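You operate a simulated robot arm through the tools that you are given. There is no shell and no other tool.

Carry out the task below with a simulated robot arm. There is one attempt and no reset: what you move stays moved.

JOB
Clamp the banded bar along the small board on the pulled-out leaf.
Fine: pull the leaf out, the bar goes on the table's side of the board, use the clamp from the table and turn its knob firm.

Only the result counts: the job must be done as asked and must still hold three seconds after the hand-in. Knocking over, shifting, dropping, spilling or breaking anything else fails it.

ROBOT AND FRAMES
A 6-joint arm with a two-finger gripper, fixed in place. Base frame: the origin is at the foot of the arm, x ahead of it, y to its left, z up; the work surface is at about z = 0.8. Units: m, rad, N and s.
Its first joint turns from -2.897 to 2.897 rad. Payload 2.45 kg.
The tool frame sits at the grasp point between the pads (the TCP): z along the fingers, y along the line on which they close. The tips reach 0.02 m beyond it. Largest opening 0.14 m; the body of the gripper starts 0.168 m behind the TCP.
Orientation is that of the tool frame in the base frame, as [roll, pitch, yaw] about the fixed x, y, z axes, in that order (R = Rz(yaw) Ry(pitch) Rx(roll)). With the fingers straight down and closing along the base's y, the tool's x points along the base's -x, its y along +y and its z along -z.

CONTROLS
- The arm moves only by the tool jog_arm. Its argument "steps" is a list of rows, each a list of 6 numbers: the shift along the tool's x, y, z in m, then the turn, a rotation vector about the tool's x, y, z in degrees. In form: [[dx, dy, dz, ax, ay, az], ...]. A call has 1 to 20 rows; each row is the pose to reach, as a shift and turn from the pose commanded when the call began, along the tool's axes at that moment. "claw" is the opening, from 0 (shut) to 1 (fully open), set as the call begins (left out, the last holds). Each row takes 0.2 s and may step no farther than 0.05 m and 0.15 rad from the row before; otherwise, or with a gripper value out of range, the whole call is refused. A pose out of reach is approached as far as the arm can. The call stops where the force on the tool passes 40 N (or 10 N more than at its start, if that is more) or the arm is blocked; 0.2 s more then pass. Each finger travels about 0.045 m/s and halts on what it meets, pressing with about 32 N; the grip force reading is that of the motor and also rises with nothing between the fingers. The clock runs only during rows and for 0.2 s after the last one: add rows that repeat a pose to give the fingers time. It gives the time, the measured TCP pose, the force on the tool (base axes), the opening and the grip force at its end, in the units of the frame above (readings bear some noise), with the torque about the TCP (base axes, N m) and any sound that the robot's microphone picked up.
- Cameras (640 x 400 px; columns grow to the right, rows downward): "scene" is fixed at [0.0603, 0.5156, 1.5312]; the picture's right is [-0.52, -0.85, 0.00], its down [-0.50, 0.31, -0.81] and it looks along [0.69, -0.42, -0.59] (base axes); focal length 322 px, centre (320, 200). "wrist" rides on the gripper at [0.078, 0.011, -0.209] in the tool frame; the picture's right is [-0.14, 0.99, 0.00], its down [-0.92, -0.13, -0.37] and it looks along [-0.36, -0.05, 0.93] (tool axes); focal length 280 px, centre (320, 200). There is no depth. A picture from a camera that has moved, and an enlarged one, comes with that camera's place and axes in the base frame and with its lens. The place of the scene camera against the robot may be out by one fixed shift of up to 0.025 m in any direction.
- grab_frame(camera): a new picture of that camera. It takes no simulated time.
- zoom(camera, box): a new picture of the part [left, top, right, bottom] of that camera's present view, enlarged. It takes no simulated time.
- close_job(): hands the job in; it is judged then, once.

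Places have to be worked out from the pictures, the camera data and where the tool is seen. Open the gripper and draw the arm clear of the work before you hand the job in, unless the task says otherwise.

The tools are called after "Call:" by a JSON object that holds its "name" and its "arguments". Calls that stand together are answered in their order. jog_arm: Moves the arm, as the interface text tells. Its arguments: {"type":"object","properties":{"steps":{"type":"array"},"claw":{"type":"number"}},"required":["steps"]} The other tools are called the same way: grab_frame (camera) takes a picture; zoom (camera, box) takes an enlarged picture of a part of a camera's view; close_job () hands the job in.

At the start:

```text
clock: 0.0
tcp_pos: [0.9044, 0.0057, 1.0697]
ee_rot: [3.141, 0.002, 3.141]
force: [-0.1, -0.7, 0.2]
torque: [0.0, 0.04, 0.02]
width: 0.1403
grip_force: 0.1
```

scene: 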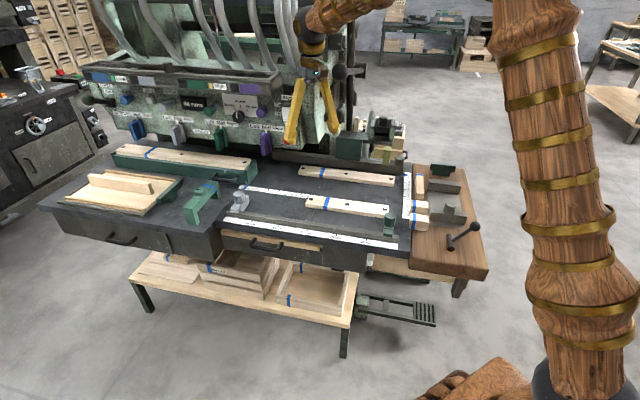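
wrist: 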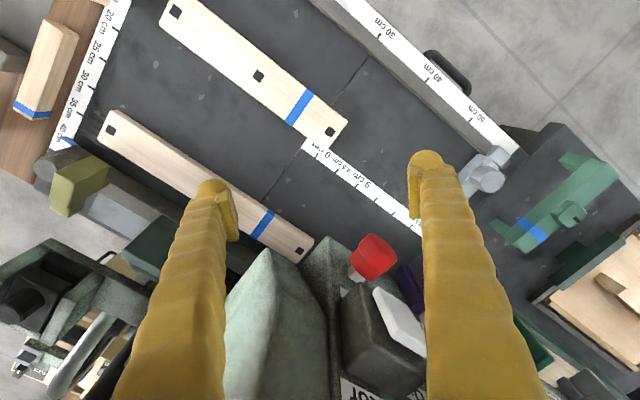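

I'll begin by looking closely at the scene before moving anything.

Call:
{"name": "zoom", "arguments": {"camera": "scene", "box": [30, 130, 270, 280]}}

Call:
{"name": "zoom", "arguments": {"camera": "scene", "box": [200, 140, 360, 280]}}

Call:
{"name": "zoom", "arguments": {"camera": "scene", "box": [340, 140, 500, 290]}}

Call:
{"name": "zoom", "arguments": {"camera": "wrist", "box": [400, 80, 640, 330]}}

Call:
{"name": "zoom", "arguments": {"camera": "scene", "box": [40, 220, 320, 360]}}

```text
2.67 times, centred on (150, 205) of scene
camera zoom: at [0.0603, 0.5156, 1.5312], right [-0.52, -0.85, 0.0], down [-0.5, 0.31, -0.81], along [0.69, -0.42, -0.59], focal length 858 px, centre (773, 187)
```

zoom: 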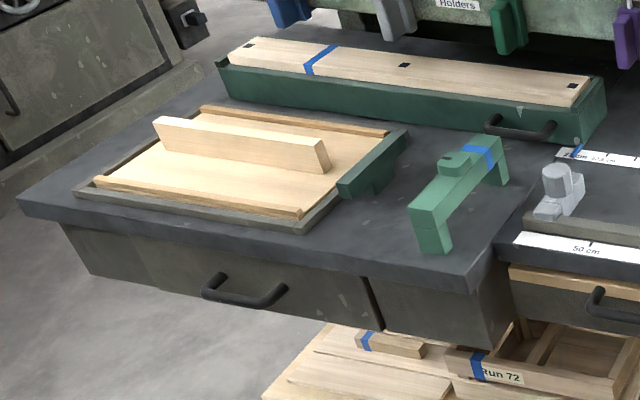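

```text
2.86 times, centred on (280, 210) of scene
camera zoom: at [0.0603, 0.5156, 1.5312], right [-0.52, -0.85, 0.0], down [-0.5, 0.31, -0.81], along [0.69, -0.42, -0.59], focal length 919 px, centre (434, 171)
```

zoom: 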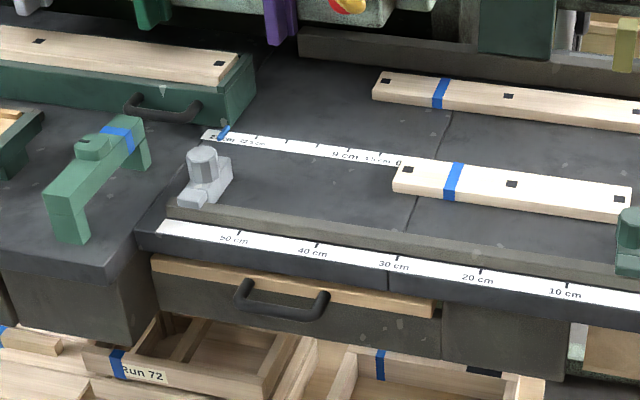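

```text
2.67 times, centred on (420, 215) of scene
camera zoom: at [0.0603, 0.5156, 1.5312], right [-0.52, -0.85, 0.0], down [-0.5, 0.31, -0.81], along [0.69, -0.42, -0.59], focal length 858 px, centre (53, 160)
```

zoom: 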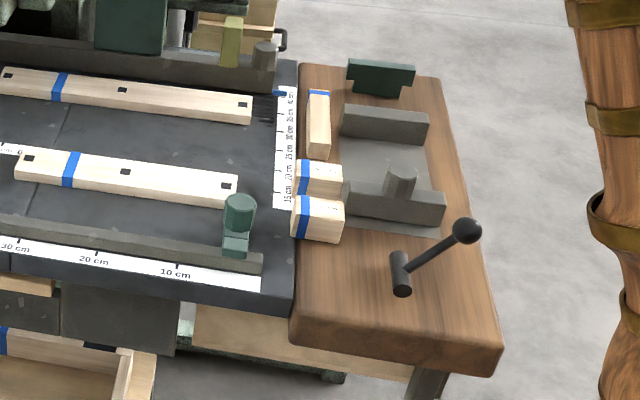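

```text
1.60 times, centred on (520, 205) of wrist
camera zoom: at [0.8243, 0.014, 1.2785], right [0.14, 0.99, 0.0], down [0.92, -0.13, 0.37], along [0.37, -0.05, -0.93], focal length 449 px, centre (0, 192)
```

zoom: 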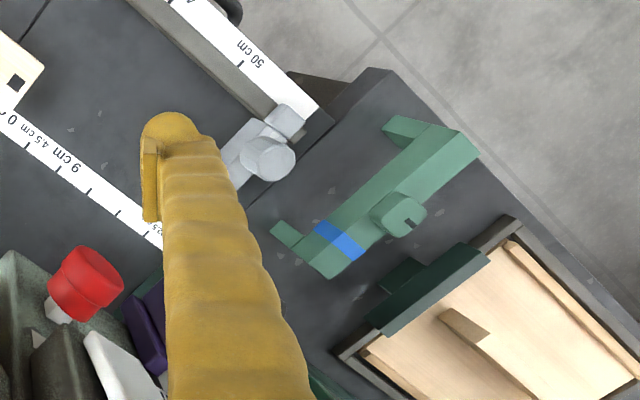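

```text
2.29 times, centred on (180, 290) of scene
camera zoom: at [0.0603, 0.5156, 1.5312], right [-0.52, -0.85, 0.0], down [-0.5, 0.31, -0.81], along [0.69, -0.42, -0.59], focal length 735 px, centre (640, -6)
```

zoom: 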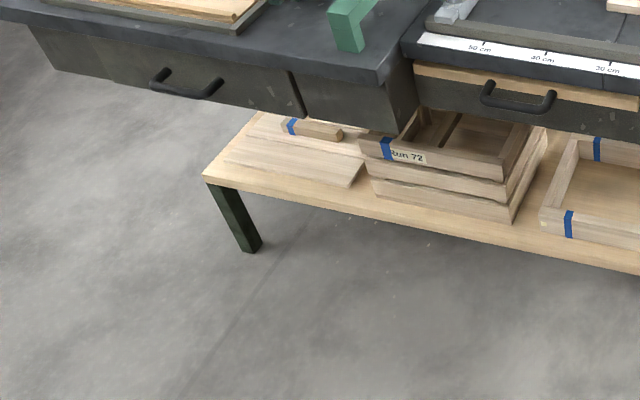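

The scene's main table runs diagonally. I read the handled plank under its front edge as the likely leaf. I'll move the wrist camera back over the near part of the table for a closer look at the leaf, the bars and the clamp candidates.

Call:
{"name": "jog_arm", "arguments": {"steps": [[0.05, 0, 0, 0, 0, 0], [0.1, 0, 0, 0, 0, 0], [0.15, 0, 0, 0, 0, 0], [0.2, 0, 0, 0, 0, 0], [0.25, 0, -0.02, 0, 0, 0], [0.3, 0, -0.04, 0, 0, 0]]}}

Call:
{"name": "grab_frame", "arguments": {"camera": "wrist"}}

Call:
{"name": "grab_frame", "arguments": {"camera": "scene"}}

```text
refused: row 5 steps farther than a row can; nothing moved
```

```text
taken
camera wrist: at [0.8243, 0.014, 1.2785], right [0.14, 0.99, 0.0], down [0.92, -0.13, 0.37], along [0.37, -0.05, -0.93], focal length 280 px, centre (320, 200)
```

wrist: 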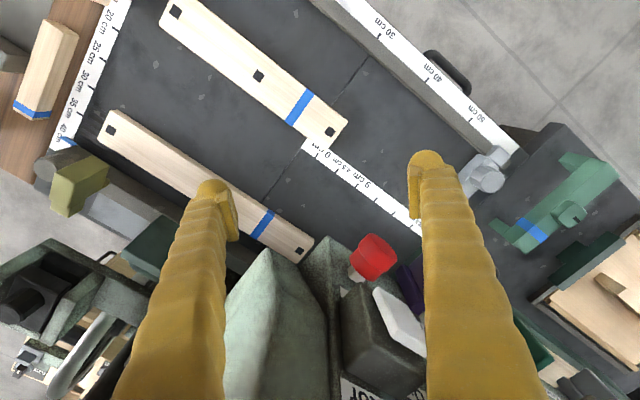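

```text
taken
```

scene: 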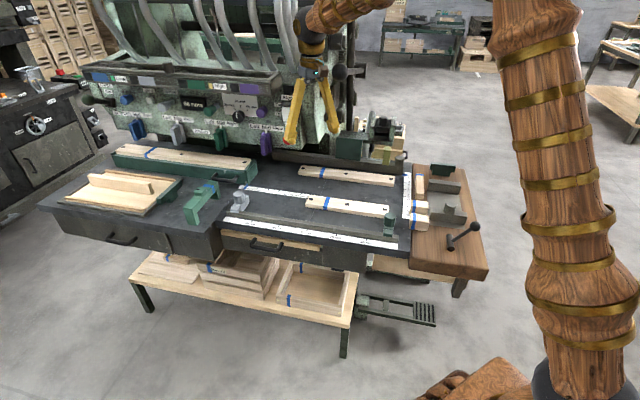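

The diagonal step was too long, so I'll repeat it with smaller vertical steps.

Call:
{"name": "jog_arm", "arguments": {"steps": [[0.045, 0, 0, 0, 0, 0], [0.09, 0, 0, 0, 0, 0], [0.135, 0, 0, 0, 0, 0], [0.18, 0, -0.01, 0, 0, 0], [0.225, 0, -0.02, 0, 0, 0], [0.27, 0, -0.03, 0, 0, 0], [0.3, 0, -0.03, 0, 0, 0]]}}

Call:
{"name": "grab_frame", "arguments": {"camera": "wrist"}}

Call:
{"name": "grab_frame", "arguments": {"camera": "scene"}}

```text
clock: 1.6
tcp_pos: [0.6037, 0.0044, 1.0992]
ee_rot: [-3.141, 0.001, -3.141]
force: [-0.4, -0.1, 0.1]
torque: [0.01, -0.03, 0.01]
width: 0.1399
grip_force: 0.3
```

```text
taken
camera wrist: at [0.5246, 0.014, 1.31], right [0.14, 0.99, 0.0], down [0.92, -0.13, 0.37], along [0.37, -0.05, -0.93], focal length 280 px, centre (320, 200)
```

wrist: 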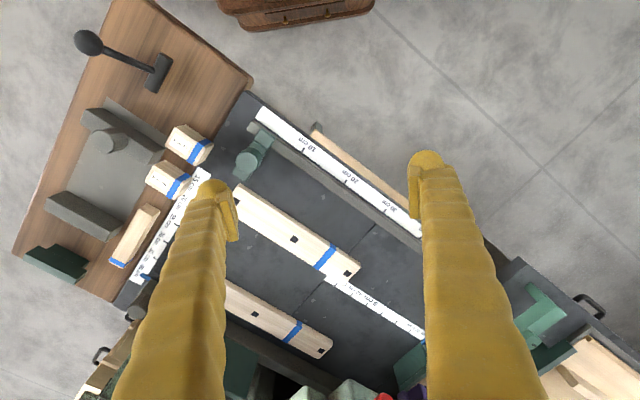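

```text
taken
```

scene: 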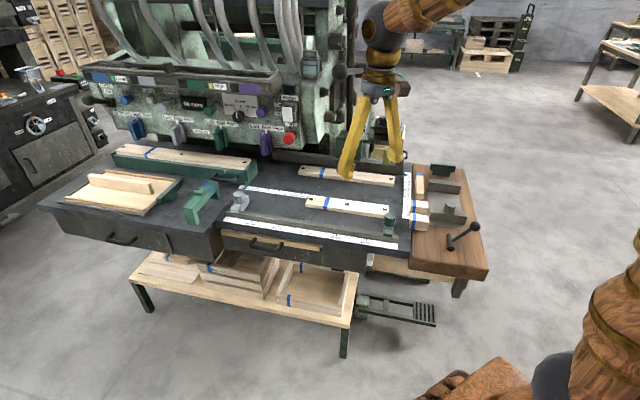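

The long bars, the dark-green piece on the rail and the leaf edge are visible. I'll zoom in on each before deciding.

Call:
{"name": "zoom", "arguments": {"camera": "wrist", "box": [190, 80, 350, 200]}}

Call:
{"name": "zoom", "arguments": {"camera": "wrist", "box": [0, 0, 260, 200]}}

Call:
{"name": "zoom", "arguments": {"camera": "scene", "box": [370, 170, 470, 250]}}

Call:
{"name": "zoom", "arguments": {"camera": "scene", "box": [175, 170, 275, 250]}}

Call:
{"name": "zoom", "arguments": {"camera": "scene", "box": [210, 215, 340, 275]}}

```text
3.33 times, centred on (270, 140) of wrist
camera zoom: at [0.5246, 0.014, 1.31], right [0.14, 0.99, 0.0], down [0.92, -0.13, 0.37], along [0.37, -0.05, -0.93], focal length 935 px, centre (487, 400)
```

zoom: 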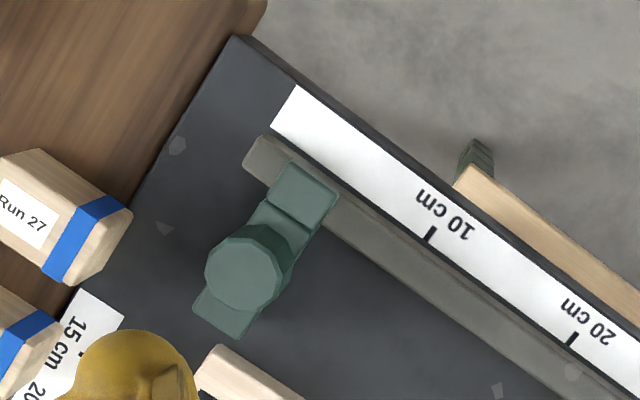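

```text
2.00 times, centred on (130, 100) of wrist
camera zoom: at [0.5246, 0.014, 1.31], right [0.14, 0.99, 0.0], down [0.92, -0.13, 0.37], along [0.37, -0.05, -0.93], focal length 561 px, centre (700, 400)
```

zoom: 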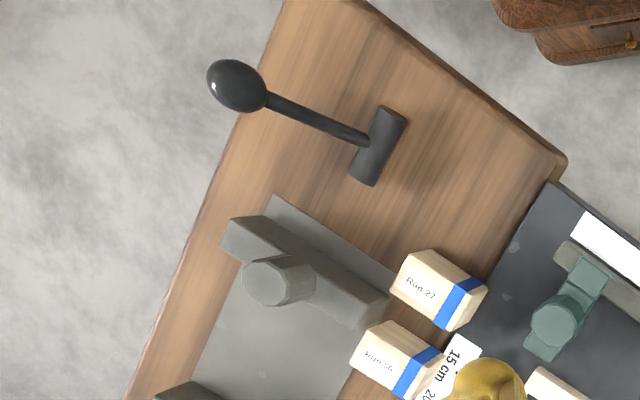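

```text
5.00 times, centred on (420, 210) of scene
camera zoom: at [0.0603, 0.5156, 1.5312], right [-0.52, -0.85, 0.0], down [-0.5, 0.31, -0.81], along [0.69, -0.42, -0.59], focal length 1608 px, centre (-180, 150)
```

zoom: 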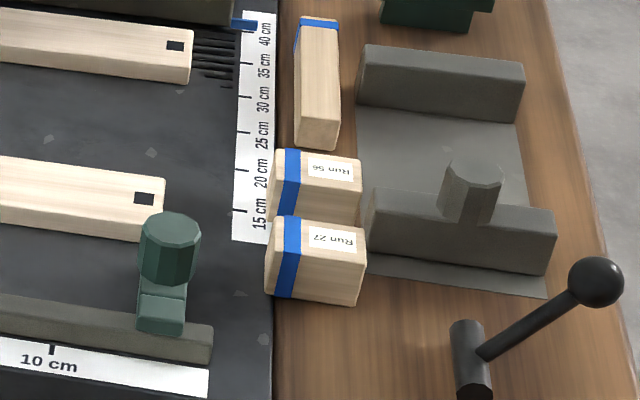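

```text
5.00 times, centred on (225, 210) of scene
camera zoom: at [0.0603, 0.5156, 1.5312], right [-0.52, -0.85, 0.0], down [-0.5, 0.31, -0.81], along [0.69, -0.42, -0.59], focal length 1608 px, centre (795, 150)
```

zoom: 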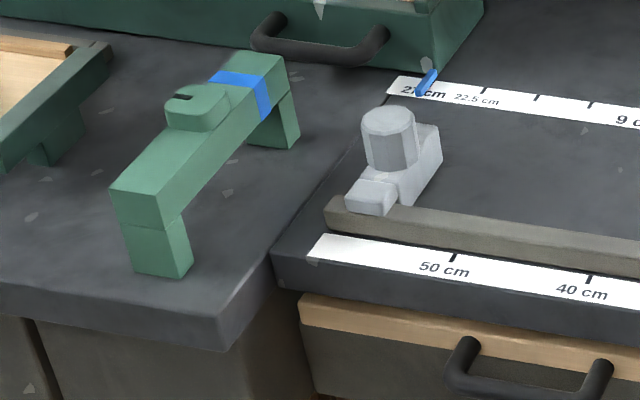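

```text
4.92 times, centred on (275, 245) of scene
camera zoom: at [0.0603, 0.5156, 1.5312], right [-0.52, -0.85, 0.0], down [-0.5, 0.31, -0.81], along [0.69, -0.42, -0.59], focal length 1583 px, centre (542, -22)
```

zoom: 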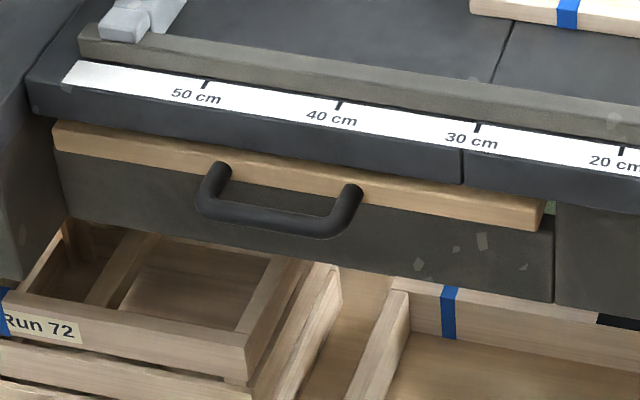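

The wooden leaf with the black handle sits under the table's front edge, and its pull direction is roughly (-0.74, 0.67). I'll bring the wrist camera around in front of the leaf, turned square to the table, for a better view.

Call:
{"name": "jog_arm", "arguments": {"steps": [[-0.006, 0.04, 0.01, 0, 0, 5.25], [-0.012, 0.08, 0.02, 0, 0, 10.5], [-0.018, 0.12, 0.03, 0, 0, 15.75], [-0.024, 0.16, 0.04, 0, 0, 21], [-0.03, 0.2, 0.05, 0, 0, 26.25], [-0.036, 0.24, 0.06, 0, 0, 31.5], [-0.042, 0.28, 0.07, 0, 0, 36.75], [-0.05, 0.32, 0.08, 0, 0, 42]]}}

Call:
{"name": "grab_frame", "arguments": {"camera": "wrist"}}

Call:
{"name": "grab_frame", "arguments": {"camera": "scene"}}

```text
clock: 3.4
tcp_pos: [0.6529, 0.326, 1.0187]
ee_rot: [3.141, 0.003, 2.407]
force: [-0.1, 0.1, 0.7]
torque: [0.03, -0.01, -0.03]
width: 0.1399
grip_force: 0.1
```

```text
taken
camera wrist: at [0.6011, 0.3853, 1.228], right [0.77, 0.64, 0.0], down [0.6, -0.71, 0.37], along [0.24, -0.28, -0.93], focal length 280 px, centre (320, 200)
```

wrist: 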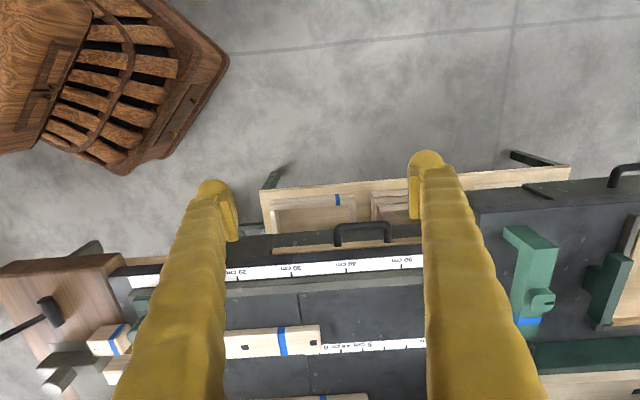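

```text
taken
```

scene: 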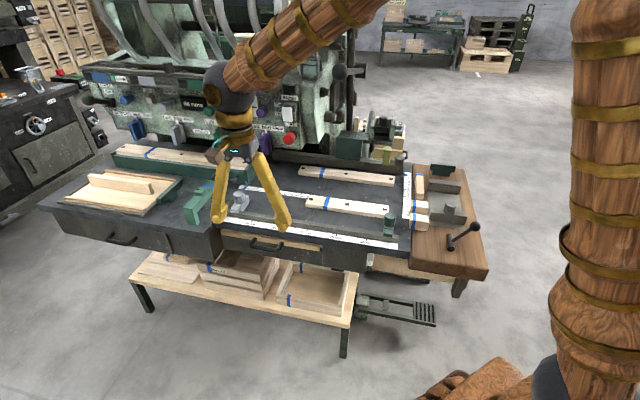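

The leaf's handle is visible between the fingers. I'll zoom in to measure the handle and the edge direction.

Call:
{"name": "zoom", "arguments": {"camera": "wrist", "box": [230, 180, 430, 305]}}

Call:
{"name": "zoom", "arguments": {"camera": "wrist", "box": [460, 150, 640, 350]}}

Call:
{"name": "zoom", "arguments": {"camera": "wrist", "box": [0, 220, 220, 400]}}

```text
3.20 times, centred on (330, 242) of wrist
camera zoom: at [0.6011, 0.3853, 1.228], right [0.77, 0.64, 0.0], down [0.6, -0.71, 0.37], along [0.24, -0.28, -0.93], focal length 897 px, centre (288, 64)
```

zoom: 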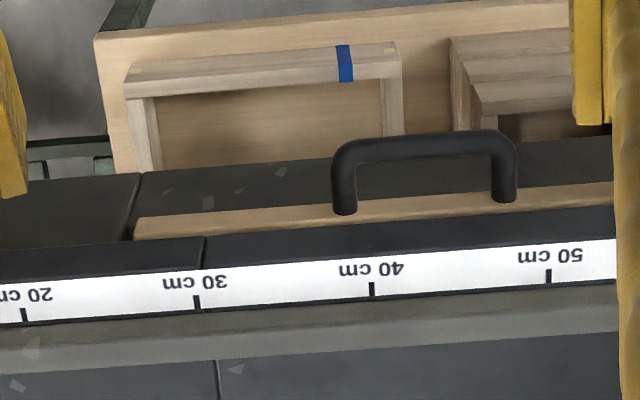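

```text
2.00 times, centred on (550, 250) of wrist
camera zoom: at [0.6011, 0.3853, 1.228], right [0.77, 0.64, 0.0], down [0.6, -0.71, 0.37], along [0.24, -0.28, -0.93], focal length 561 px, centre (-140, 100)
```

zoom: 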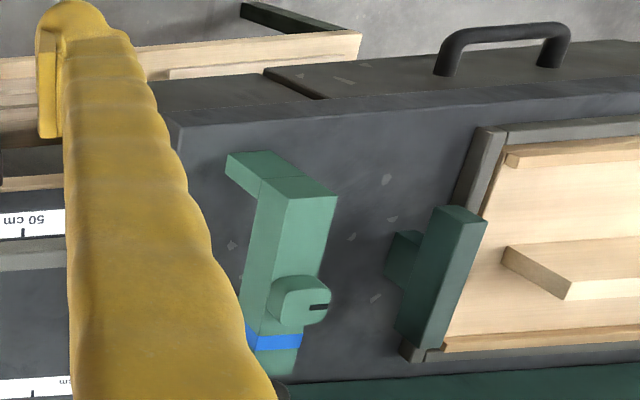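

```text
2.22 times, centred on (110, 310) of wrist
camera zoom: at [0.6011, 0.3853, 1.228], right [0.77, 0.64, 0.0], down [0.6, -0.71, 0.37], along [0.24, -0.28, -0.93], focal length 623 px, centre (787, -44)
```

zoom: 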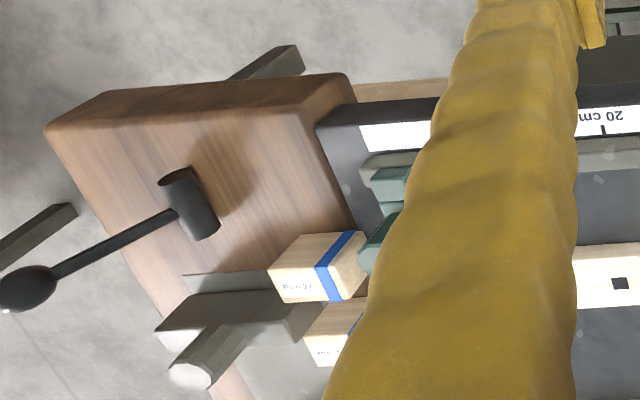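

The scale gives a check: the tabletop is at z≈0.80 and its edge runs at about 45°. The handle bar is near (0.82, 0.257), about 0.04 m out from the leaf's front. I'll turn the gripper about 87° so it closes across the bar, then view the handle from this second side.

Call:
{"name": "jog_arm", "arguments": {"steps": [[0, 0.006, 0, 0, 0, -7.9], [0, 0.012, 0, 0, 0, -15.8], [0, 0.018, 0, 0, 0, -23.7], [0, 0.024, 0, 0, 0, -31.6], [0, 0.03, 0, 0, 0, -39.5], [0, 0.036, 0, 0, 0, -47.4], [0, 0.042, 0, 0, 0, -55.3], [0, 0.048, 0, 0, 0, -63.2], [0, 0.054, 0, 0, 0, -71.1], [0, 0.06, 0, 0, 0, -79], [0, 0.06, 0, 0, 0, -86.8]]}}

Call:
{"name": "grab_frame", "arguments": {"camera": "wrist"}}

```text
clock: 5.8
tcp_pos: [0.6937, 0.3689, 1.018]
ee_rot: [3.141, 0.001, -2.358]
force: [-0.1, 1.2, 0.3]
torque: [0.04, -0.01, 0.0]
width: 0.1401
grip_force: 0.1
```

```text
taken
camera wrist: at [0.6296, 0.32, 1.2286], right [-0.6, 0.8, 0.0], down [0.74, 0.56, 0.37], along [0.3, 0.22, -0.93], focal length 280 px, centre (320, 200)
```

wrist: 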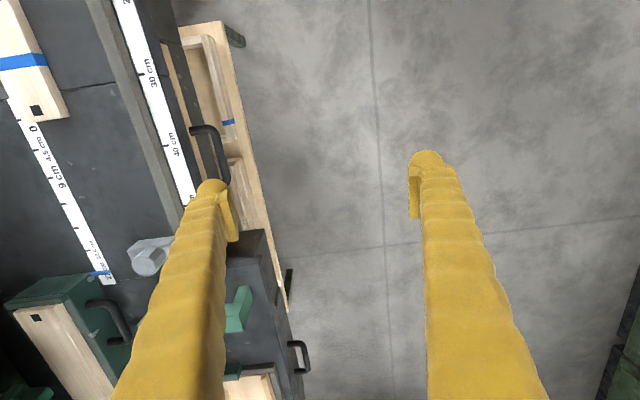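

Call:
{"name": "zoom", "arguments": {"camera": "wrist", "box": [100, 0, 260, 220]}}

Call:
{"name": "zoom", "arguments": {"camera": "wrist", "box": [100, 200, 200, 300]}}

```text
1.82 times, centred on (180, 110) of wrist
camera zoom: at [0.6296, 0.32, 1.2286], right [-0.6, 0.8, 0.0], down [0.74, 0.56, 0.37], along [0.3, 0.22, -0.93], focal length 510 px, centre (574, 364)
```

zoom: 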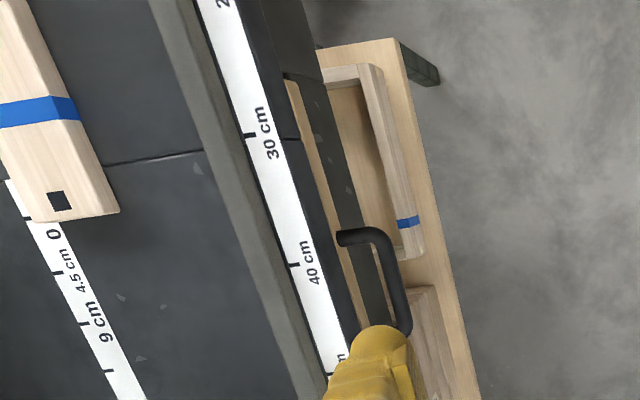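

```text
4.00 times, centred on (150, 250) of wrist
camera zoom: at [0.6296, 0.32, 1.2286], right [-0.6, 0.8, 0.0], down [0.74, 0.56, 0.37], along [0.3, 0.22, -0.93], focal length 1122 px, centre (1000, 0)
```

zoom: 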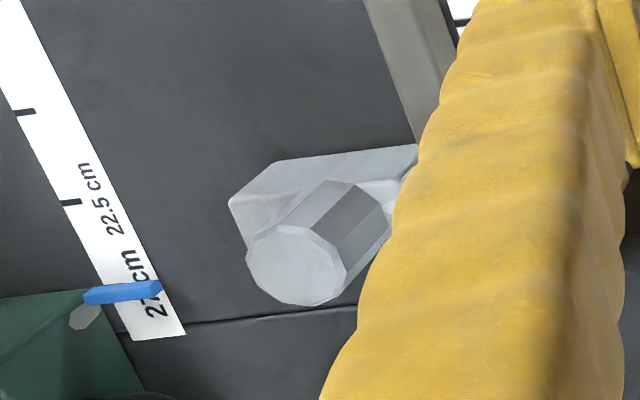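

The two views agree to about 2 mm on the 40 cm tick. I'll zoom in closely on the handle to pin down its height.

Call:
{"name": "zoom", "arguments": {"camera": "wrist", "box": [160, 100, 240, 200]}}

Call:
{"name": "zoom", "arguments": {"camera": "scene", "box": [235, 225, 295, 265]}}

```text
4.00 times, centred on (200, 150) of wrist
camera zoom: at [0.6296, 0.32, 1.2286], right [-0.6, 0.8, 0.0], down [0.74, 0.56, 0.37], along [0.3, 0.22, -0.93], focal length 1122 px, centre (800, 400)
```

zoom: 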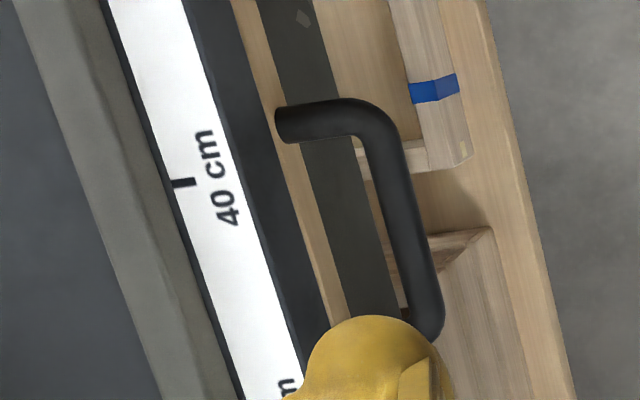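

```text
10.00 times, centred on (265, 245) of scene
camera zoom: at [0.0603, 0.5156, 1.5312], right [-0.52, -0.85, 0.0], down [-0.5, 0.31, -0.81], along [0.69, -0.42, -0.59], focal length 3216 px, centre (870, -250)
```

zoom: 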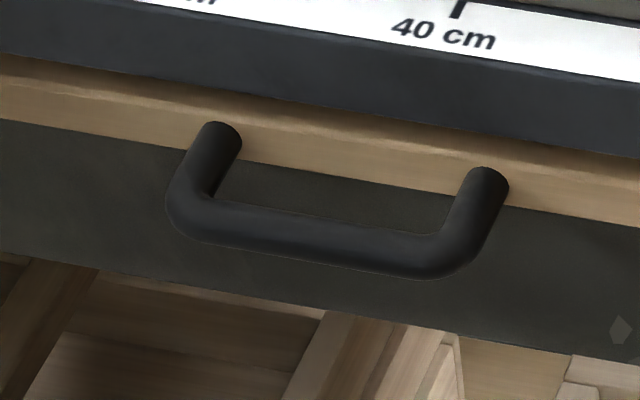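

Both wrist views and the corrected scene view put the handle bar's middle at about (0.8205, 0.250, 0.745). I'll set a narrow opening and tilt the fingers 45° in towards the table. That pre-grasp point is about 0.12 m out from the bar.

Call:
{"name": "jog_arm", "arguments": {"claw": 0.29, "steps": [[-0.001, -0.011, 0.0235, 5.625, 0, 0], [-0.0015, -0.022, 0.047, 11.25, 0, 0], [-0.002, -0.033, 0.0705, 16.875, 0, 0], [-0.003, -0.0445, 0.094, 22.5, 0, 0], [-0.0035, -0.0555, 0.1175, 28.125, 0, 0], [-0.004, -0.0665, 0.141, 33.75, 0, 0], [-0.005, -0.078, 0.1645, 39.375, 0, 0], [-0.0056, -0.089, 0.188, 45, 0, 0], [-0.0056, -0.089, 0.188, 45, 0, 0]]}}

Call:
{"name": "grab_frame", "arguments": {"camera": "wrist"}}

Call:
{"name": "grab_frame", "arguments": {"camera": "scene"}}

```text
clock: 7.8
tcp_pos: [0.7603, 0.3091, 0.8293]
ee_rot: [-2.354, 0.001, -2.36]
force: [-0.2, -0.5, 0.1]
torque: [-0.03, -0.03, -0.02]
width: 0.0407
grip_force: 0.1
```

```text
taken
camera wrist: at [0.594, 0.3634, 0.9701], right [-0.4, 0.59, -0.7], down [0.53, 0.77, 0.35], along [0.75, -0.23, -0.62], focal length 280 px, centre (320, 200)
```

wrist: 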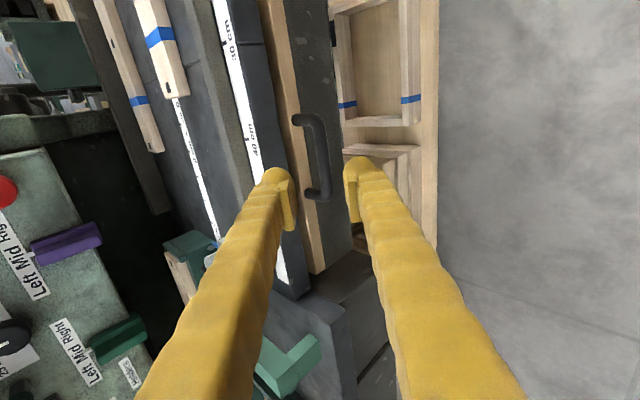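

```text
taken
```

scene: 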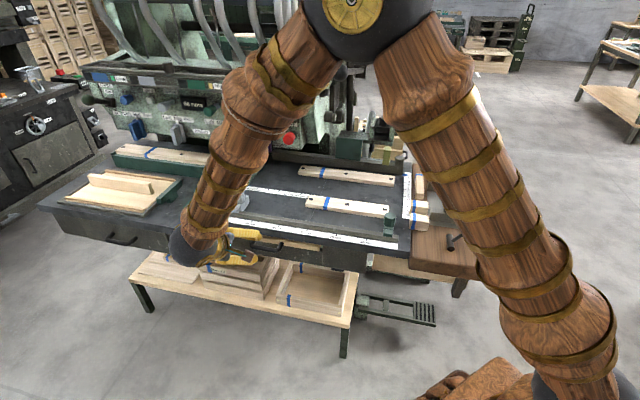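

Before closing in, I'll zoom to check the bar's position from this third viewpoint.

Call:
{"name": "zoom", "arguments": {"camera": "wrist", "box": [260, 90, 380, 240]}}

```text
2.67 times, centred on (320, 165) of wrist
camera zoom: at [0.594, 0.3634, 0.9701], right [-0.4, 0.59, -0.7], down [0.53, 0.77, 0.35], along [0.75, -0.23, -0.62], focal length 748 px, centre (320, 293)
```

zoom: 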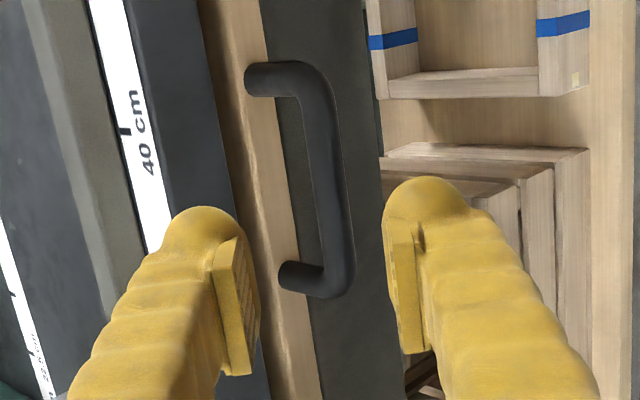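

Three views agree: the bar's middle is at (0.8205, 0.248, 0.740), nearly straight ahead along the fingers. I'll advance 0.08 m and check.

Call:
{"name": "jog_arm", "arguments": {"steps": [[0, 0.0025, 0.04, 0, 0, 0], [0, 0.0025, 0.075, 0, 0, 0], [0, 0.0025, 0.085, 0, 0, 0]]}}

Call:
{"name": "grab_frame", "arguments": {"camera": "wrist"}}

Call:
{"name": "zoom", "arguments": {"camera": "scene", "box": [200, 205, 320, 280]}}

```text
clock: 8.6
tcp_pos: [0.8008, 0.2685, 0.7683]
ee_rot: [-2.356, 0.001, -2.359]
force: [-0.6, 0.4, 0.2]
torque: [-0.02, 0.01, 0.0]
width: 0.0403
grip_force: 0.1
```

```text
taken
camera wrist: at [0.6348, 0.3231, 0.9094], right [-0.4, 0.59, -0.7], down [0.53, 0.77, 0.35], along [0.75, -0.23, -0.62], focal length 280 px, centre (320, 200)
```

wrist: 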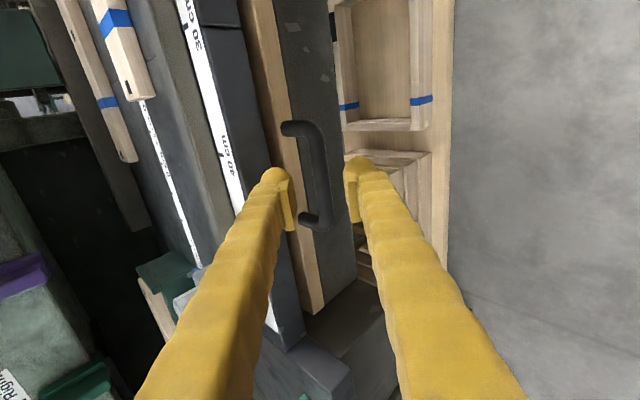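

```text
5.33 times, centred on (260, 242) of scene
camera zoom: at [0.0603, 0.5156, 1.5312], right [-0.52, -0.85, 0.0], down [-0.5, 0.31, -0.81], along [0.69, -0.42, -0.59], focal length 1715 px, centre (640, -27)
```

zoom: 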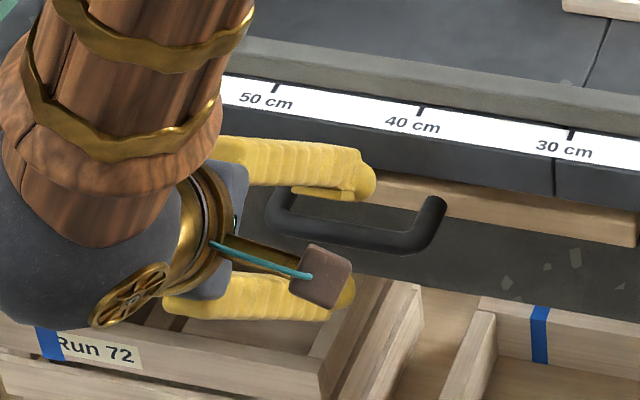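

The bar lies centred between the two fingers. I'll finish the advance and close on it.

Call:
{"name": "jog_arm", "arguments": {"steps": [[0, 0, 0.012, 0, 0, 0], [0, 0, 0.024, 0, 0, 0], [0, 0, 0.031, 0, 0, 0]]}}

Call:
{"name": "grab_frame", "arguments": {"camera": "wrist"}}

```text
clock: 9.4
tcp_pos: [0.8183, 0.2542, 0.7451]
ee_rot: [-2.356, 0.0, -2.359]
force: [-0.1, 0.2, -0.4]
torque: [0.02, 0.0, 0.0]
width: 0.0405
grip_force: 0.1
```

```text
taken
camera wrist: at [0.6513, 0.3071, 0.8869], right [-0.4, 0.59, -0.7], down [0.53, 0.77, 0.35], along [0.75, -0.23, -0.62], focal length 280 px, centre (320, 200)
```

wrist: 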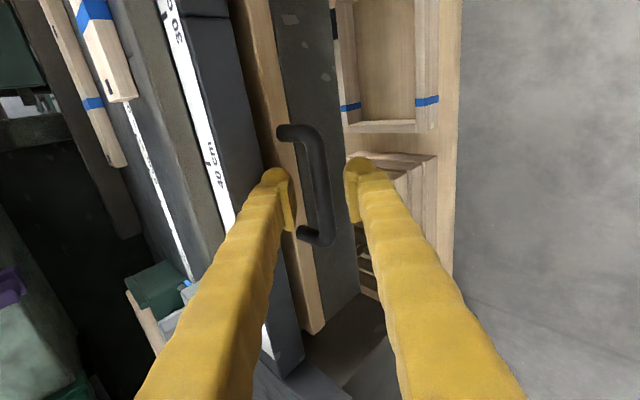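

Call:
{"name": "jog_arm", "arguments": {"claw": 0.0, "steps": [[0, 0, 0, 0, 0, 0], [0, 0, 0, 0, 0, 0], [0, 0, 0, 0, 0, 0], [0, 0, 0, 0, 0, 0], [0, 0, 0, 0, 0, 0]]}}

Call:
{"name": "zoom", "arguments": {"camera": "wrist", "box": [240, 90, 400, 250]}}

```text
clock: 10.6
tcp_pos: [0.8166, 0.2546, 0.7455]
ee_rot: [-2.357, 0.001, -2.361]
force: [-16.7, 16.2, -15.1]
torque: [0.74, -0.12, -0.65]
width: 0.0117
grip_force: 38.4
```

```text
2.50 times, centred on (320, 170) of wrist
camera zoom: at [0.6508, 0.3074, 0.8866], right [-0.4, 0.59, -0.7], down [0.53, 0.77, 0.35], along [0.75, -0.23, -0.62], focal length 701 px, centre (320, 275)
```

zoom: 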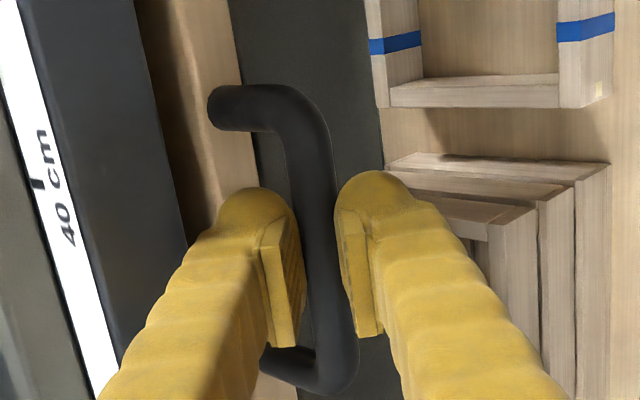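

The handle is gripped, with a reading of about 12 mm. I'll pull straight outward, gently at first.

Call:
{"name": "jog_arm", "arguments": {"steps": [[0, 0.0035, -0.0035, 0, 0, 0], [0, 0.007, -0.007, 0, 0, 0], [0, 0.014, -0.014, 0, 0, 0], [0, 0.021, -0.021, 0, 0, 0], [0, 0.028, -0.028, 0, 0, 0], [0, 0.035, -0.035, 0, 0, 0]]}}

Call:
{"name": "grab_frame", "arguments": {"camera": "wrist"}}

Call:
{"name": "grab_frame", "arguments": {"camera": "scene"}}

```text
clock: 12.0
tcp_pos: [0.7828, 0.2878, 0.7461]
ee_rot: [-2.357, 0.0, -2.357]
force: [0.0, -0.4, -0.6]
torque: [0.0, 0.01, -0.03]
width: 0.0
grip_force: 29.2
```

```text
taken
camera wrist: at [0.6169, 0.3422, 0.8877], right [-0.4, 0.59, -0.7], down [0.53, 0.77, 0.35], along [0.75, -0.23, -0.62], focal length 280 px, centre (320, 200)
```

wrist: 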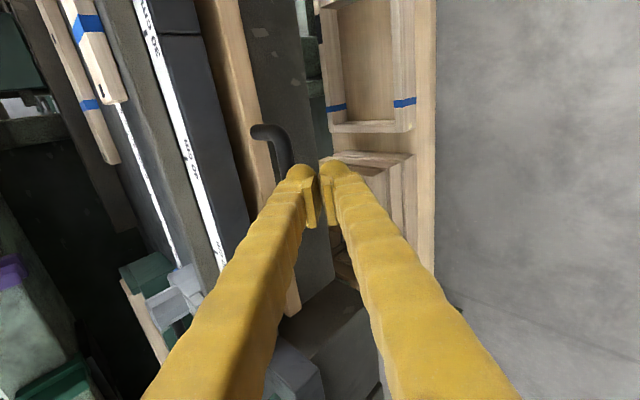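

```text
taken
```

scene: 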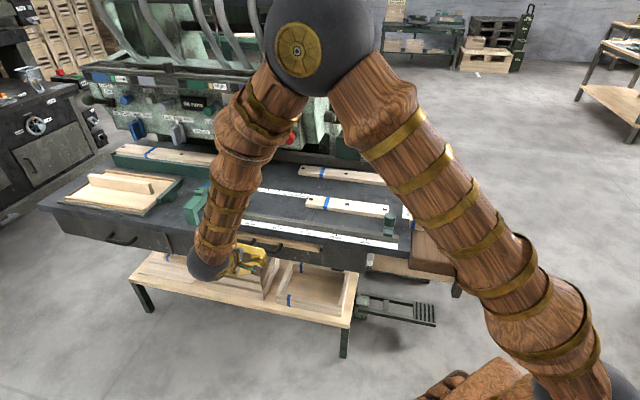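

The fingers closed just short of the bar's centre and slipped off, so the bar is lower and deeper than I judged, near (0.829, 0.243, 0.727). I'll back off and reopen before measuring again.

Call:
{"name": "jog_arm", "arguments": {"claw": 0.29, "steps": [[0, -0.01, -0.03, 0, 0, 0], [0, -0.02, -0.06, 0, 0, 0], [0, -0.02, -0.06, 0, 0, 0]]}}

Call:
{"name": "grab_frame", "arguments": {"camera": "wrist"}}

Call:
{"name": "zoom", "arguments": {"camera": "wrist", "box": [240, 90, 400, 250]}}

Call:
{"name": "zoom", "arguments": {"camera": "scene", "box": [200, 205, 320, 280]}}

```text
clock: 12.8
tcp_pos: [0.7634, 0.309, 0.8034]
ee_rot: [-2.356, 0.001, -2.36]
force: [-0.3, -0.7, 0.8]
torque: [-0.03, 0.05, -0.02]
width: 0.0406
grip_force: 0.0
```

```text
taken
camera wrist: at [0.5972, 0.3629, 0.9449], right [-0.4, 0.59, -0.7], down [0.53, 0.77, 0.35], along [0.75, -0.23, -0.62], focal length 280 px, centre (320, 200)
```

wrist: 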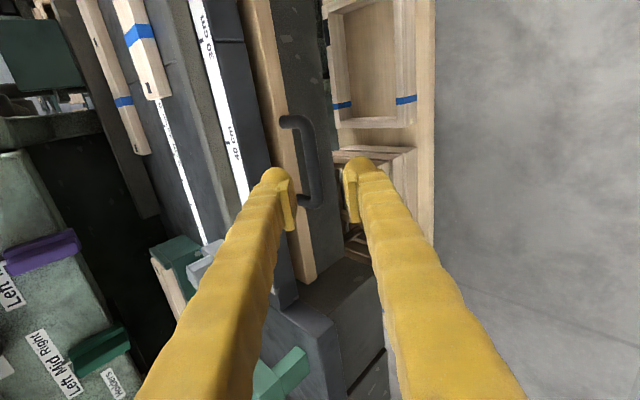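

```text
2.50 times, centred on (320, 170) of wrist
camera zoom: at [0.5972, 0.3629, 0.9449], right [-0.4, 0.59, -0.7], down [0.53, 0.77, 0.35], along [0.75, -0.23, -0.62], focal length 701 px, centre (320, 275)
```

zoom: 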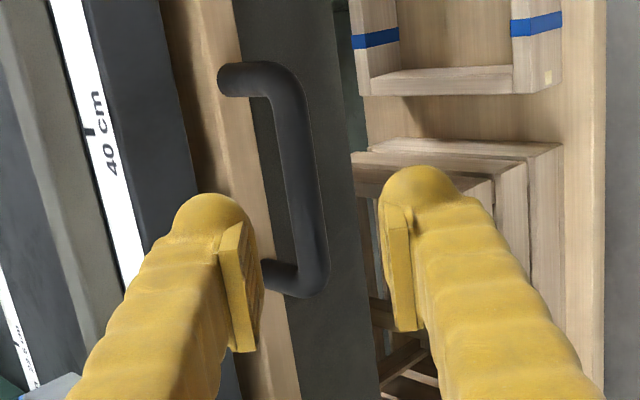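

```text
5.33 times, centred on (260, 242) of scene
camera zoom: at [0.0603, 0.5156, 1.5312], right [-0.52, -0.85, 0.0], down [-0.5, 0.31, -0.81], along [0.69, -0.42, -0.59], focal length 1715 px, centre (640, -27)
```

zoom: 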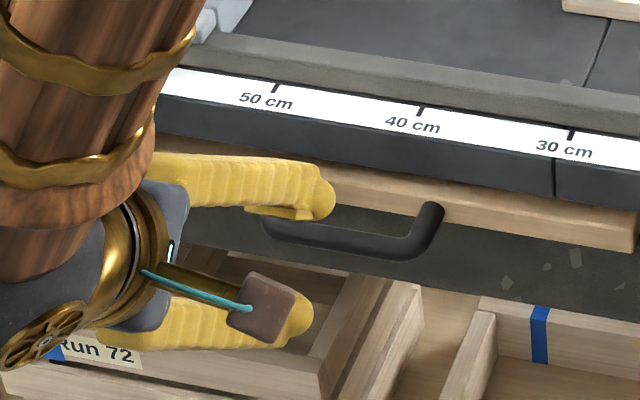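

The leaf did creep out slightly, so it slides. Along the finger axis the bar is offset about 9 mm in tool -y and sits 0.10–0.12 m ahead. I'll correct sideways and advance most of the way.

Call:
{"name": "jog_arm", "arguments": {"claw": 0.25, "steps": [[0, -0.009, 0.03, 0, 0, 0], [0, -0.009, 0.06, 0, 0, 0], [0, -0.009, 0.085, 0, 0, 0], [0, -0.009, 0.1, 0, 0, 0], [0, -0.009, 0.1, 0, 0, 0]]}}

Call:
{"name": "zoom", "arguments": {"camera": "wrist", "box": [240, 90, 400, 250]}}

Call:
{"name": "zoom", "arguments": {"camera": "scene", "box": [200, 205, 320, 280]}}

```text
clock: 14.0
tcp_pos: [0.8184, 0.2517, 0.7386]
ee_rot: [-2.357, 0.001, -2.359]
force: [-0.7, 0.2, -1.3]
torque: [-0.02, 0.01, -0.01]
width: 0.035
grip_force: 0.2
```

```text
2.50 times, centred on (320, 170) of wrist
camera zoom: at [0.6523, 0.3063, 0.8797], right [-0.4, 0.59, -0.7], down [0.53, 0.77, 0.35], along [0.75, -0.23, -0.62], focal length 701 px, centre (320, 275)
```

zoom: 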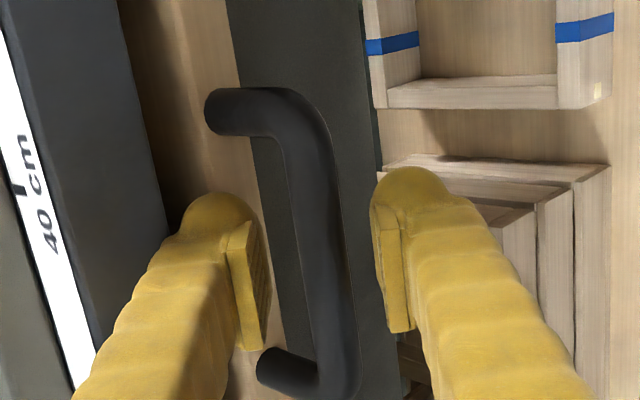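

```text
5.33 times, centred on (260, 242) of scene
camera zoom: at [0.0603, 0.5156, 1.5312], right [-0.52, -0.85, 0.0], down [-0.5, 0.31, -0.81], along [0.69, -0.42, -0.59], focal length 1715 px, centre (640, -27)
```

zoom: 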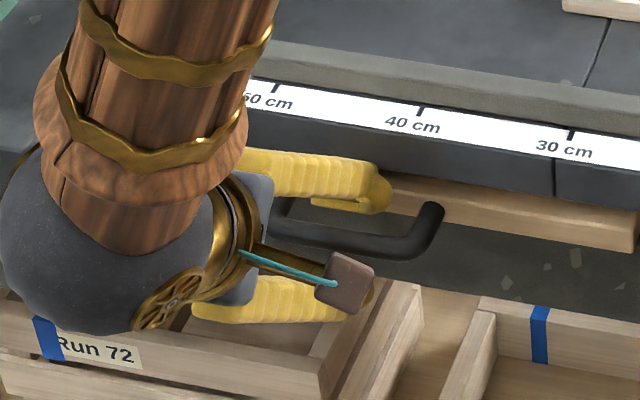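

Using the handle's known length, the bar is now centred sideways and about 17 mm ahead. I'll advance 12 mm with a small outward bias, then close.

Call:
{"name": "jog_arm", "arguments": {"steps": [[0, 0.004, 0.006, 0, 0, 0], [0, 0.004, 0.012, 0, 0, 0], [0, 0.004, 0.012, 0, 0, 0]]}}

Call:
{"name": "zoom", "arguments": {"camera": "wrist", "box": [240, 90, 400, 250]}}

```text
clock: 14.8
tcp_pos: [0.8212, 0.2483, 0.7272]
ee_rot: [-2.356, 0.002, -2.361]
force: [0.3, 1.0, -0.1]
torque: [0.04, 0.0, 0.01]
width: 0.0352
grip_force: 0.1
```

```text
2.50 times, centred on (320, 170) of wrist
camera zoom: at [0.6544, 0.3023, 0.8686], right [-0.4, 0.59, -0.7], down [0.53, 0.77, 0.35], along [0.75, -0.23, -0.62], focal length 701 px, centre (320, 275)
```

zoom: 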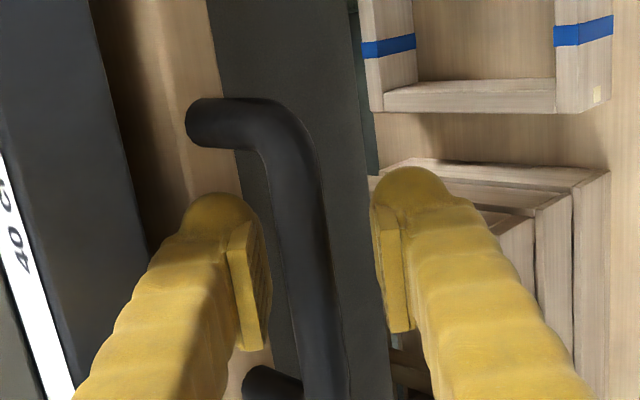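

Call:
{"name": "jog_arm", "arguments": {"claw": 0.0, "steps": [[0, -0.002, 0.002, 0, 0, 0], [0, -0.003, 0.003, 0, 0, 0], [0, -0.003, 0.003, 0, 0, 0], [0, -0.003, 0.003, 0, 0, 0], [0, -0.003, 0.003, 0, 0, 0]]}}

Call:
{"name": "zoom", "arguments": {"camera": "wrist", "box": [240, 90, 400, 250]}}

```text
clock: 16.0
tcp_pos: [0.8232, 0.2458, 0.7283]
ee_rot: [-2.356, 0.002, -2.359]
force: [-3.8, -4.9, 24.4]
torque: [0.33, -0.2, -0.43]
width: 0.0107
grip_force: 38.3
```

```text
2.50 times, centred on (320, 170) of wrist
camera zoom: at [0.6575, 0.3001, 0.8694], right [-0.39, 0.59, -0.7], down [0.53, 0.77, 0.35], along [0.75, -0.23, -0.62], focal length 701 px, centre (320, 275)
```

zoom: 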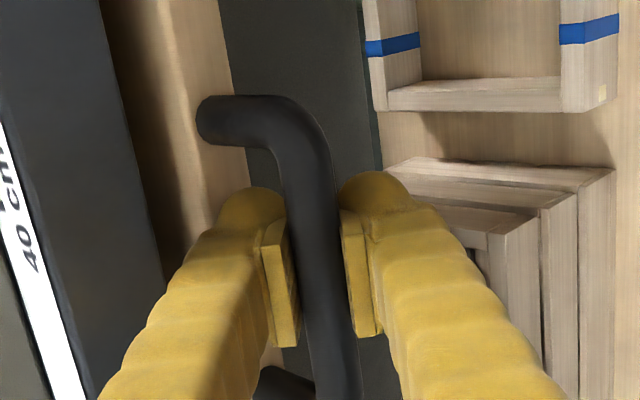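

The 10.7 mm width and the push-back force suggest the pads are still pinching the near side of the bar. I'll open slightly and go deeper in small steps, watching the force.

Call:
{"name": "jog_arm", "arguments": {"claw": 0.25, "steps": [[0, 0, 0, 0, 0, 0], [0, 0, 0, 0, 0, 0], [0, 0.003, 0.004, 0, 0, 0], [0, 0.003, 0.008, 0, 0, 0], [0, 0.003, 0.012, 0, 0, 0], [0, 0.003, 0.015, 0, 0, 0]]}}

Call:
{"name": "zoom", "arguments": {"camera": "wrist", "box": [240, 90, 400, 250]}}

Call:
{"name": "zoom", "arguments": {"camera": "scene", "box": [200, 205, 320, 280]}}

```text
clock: 17.2
tcp_pos: [0.8254, 0.2433, 0.7198]
ee_rot: [-2.354, 0.0, -2.361]
force: [-13.3, 3.5, 13.5]
torque: [-0.29, -0.81, -0.1]
width: 0.0372
grip_force: 1.5
stopped in row 5: the force on the tool passed its limit at 55 N (the readings are from after the stop); the commanded pose is now the measured one
```

```text
2.50 times, centred on (320, 170) of wrist
camera zoom: at [0.6604, 0.2976, 0.8605], right [-0.39, 0.59, -0.7], down [0.53, 0.77, 0.35], along [0.75, -0.23, -0.62], focal length 701 px, centre (320, 275)
```

zoom: 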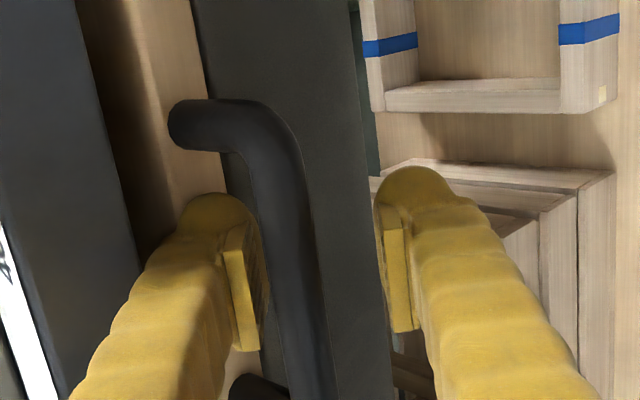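

```text
5.33 times, centred on (260, 242) of scene
camera zoom: at [0.0603, 0.5156, 1.5312], right [-0.52, -0.85, 0.0], down [-0.5, 0.31, -0.81], along [0.69, -0.42, -0.59], focal length 1715 px, centre (640, -27)
```

zoom: 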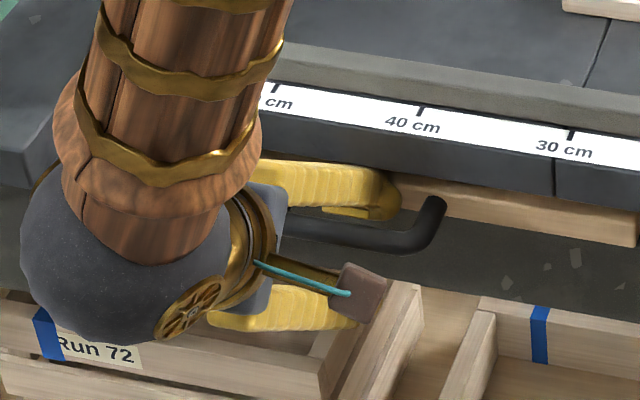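

Contact at the leaf front fixes the geometry: the bar is already between the pads, about 7 mm behind the TCP and 8 mm towards -y. I'll back off slightly, centre on it and close.

Call:
{"name": "jog_arm", "arguments": {"claw": 0.25, "steps": [[0, 0, -0.004, 0, 0, 0], [0, -0.003, -0.008, 0, 0, 0], [0, -0.006, -0.008, 0, 0, 0]]}}

Call:
{"name": "jog_arm", "arguments": {"claw": 0.0, "steps": [[0, 0, 0, 0, 0, 0], [0, 0, 0, 0, 0, 0], [0, 0, 0, 0, 0, 0], [0, 0, 0, 0, 0, 0]]}}

Call:
{"name": "zoom", "arguments": {"camera": "wrist", "box": [240, 90, 400, 250]}}

```text
clock: 18.0
tcp_pos: [0.8257, 0.245, 0.7296]
ee_rot: [-2.355, 0.002, -2.359]
force: [0.3, -0.4, -0.5]
torque: [0.0, 0.02, -0.03]
width: 0.0352
grip_force: 0.1
```

```text
clock: 19.0
tcp_pos: [0.8267, 0.2448, 0.7311]
ee_rot: [-2.355, 0.004, -2.36]
force: [0.1, -4.3, 24.4]
torque: [0.25, -0.17, -0.48]
width: 0.0113
grip_force: 38.2
```

```text
2.50 times, centred on (320, 170) of wrist
camera zoom: at [0.6599, 0.2988, 0.8715], right [-0.39, 0.59, -0.7], down [0.53, 0.77, 0.35], along [0.75, -0.23, -0.62], focal length 701 px, centre (320, 275)
```

zoom: 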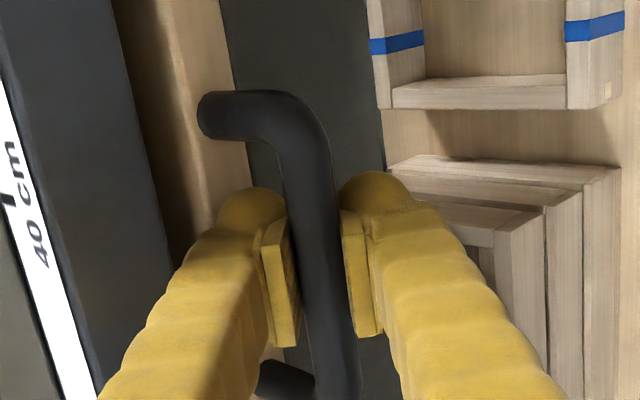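

Gripped again at 11 mm, this time with the bar near the pad centre. I'll pull outward in small steps and check that the leaf follows.

Call:
{"name": "jog_arm", "arguments": {"steps": [[0, 0.0035, -0.0035, 0, 0, 0], [0, 0.007, -0.007, 0, 0, 0], [0, 0.0105, -0.0105, 0, 0, 0], [0, 0.014, -0.014, 0, 0, 0], [0, 0.0175, -0.0175, 0, 0, 0], [0, 0.021, -0.021, 0, 0, 0]]}}

Call:
{"name": "zoom", "arguments": {"camera": "wrist", "box": [240, 90, 400, 250]}}

```text
clock: 19.6
tcp_pos: [0.8195, 0.2499, 0.7308]
ee_rot: [-2.352, 0.004, -2.361]
force: [-6.4, -2.2, 3.8]
torque: [0.29, -0.19, -0.23]
width: 0.0112
grip_force: 38.8
stopped in row 2: the force on the tool passed its limit at 42 N (the readings are from after the stop); the commanded pose is now the measured one
```

```text
2.50 times, centred on (320, 170) of wrist
camera zoom: at [0.6545, 0.3043, 0.8713], right [-0.39, 0.59, -0.7], down [0.53, 0.77, 0.35], along [0.75, -0.23, -0.62], focal length 701 px, centre (320, 275)
```

zoom: 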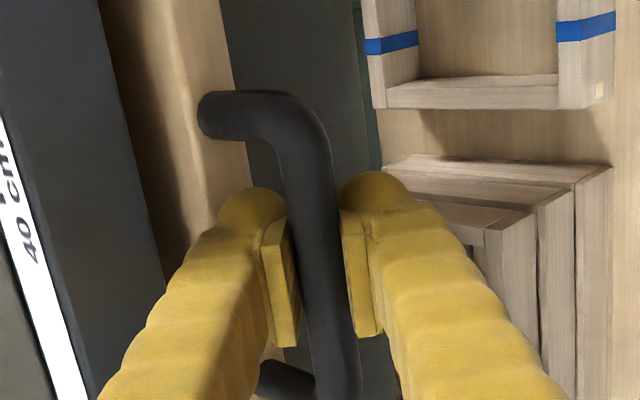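

The leaf followed the pull by about 8 mm, and the stop was a friction spike. I'll continue.

Call:
{"name": "jog_arm", "arguments": {"steps": [[0, 0.0035, -0.0035, 0, 0, 0], [0, 0.007, -0.007, 0, 0, 0], [0, 0.0105, -0.0105, 0, 0, 0], [0, 0.014, -0.014, 0, 0, 0], [0, 0.0175, -0.0175, 0, 0, 0], [0, 0.021, -0.021, 0, 0, 0], [0, 0.0245, -0.0245, 0, 0, 0], [0, 0.028, -0.028, 0, 0, 0]]}}

Call:
{"name": "grab_frame", "arguments": {"camera": "wrist"}}

Call:
{"name": "grab_frame", "arguments": {"camera": "scene"}}

```text
clock: 21.4
tcp_pos: [0.7934, 0.2779, 0.7318]
ee_rot: [-2.354, 0.003, -2.36]
force: [-12.0, -15.1, 21.0]
torque: [0.35, -0.32, -0.24]
width: 0.0111
grip_force: 38.5
```

```text
taken
camera wrist: at [0.6264, 0.3326, 0.8713], right [-0.39, 0.59, -0.7], down [0.53, 0.77, 0.35], along [0.75, -0.23, -0.62], focal length 280 px, centre (320, 200)
```

wrist: 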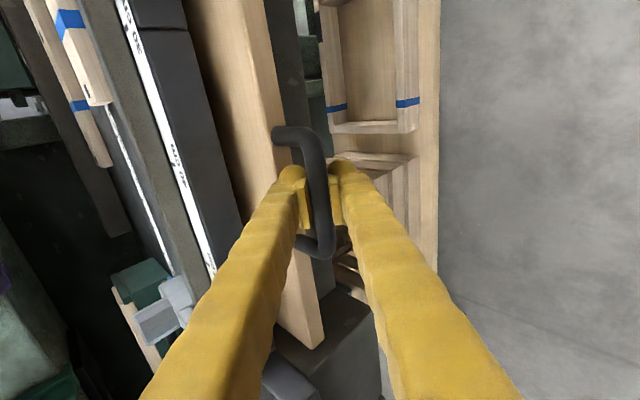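

```text
taken
```

scene: 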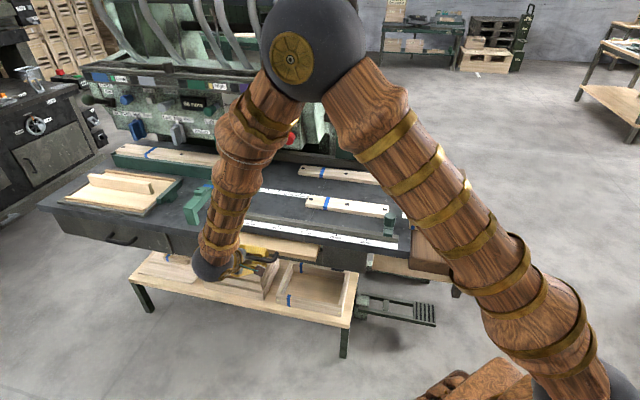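

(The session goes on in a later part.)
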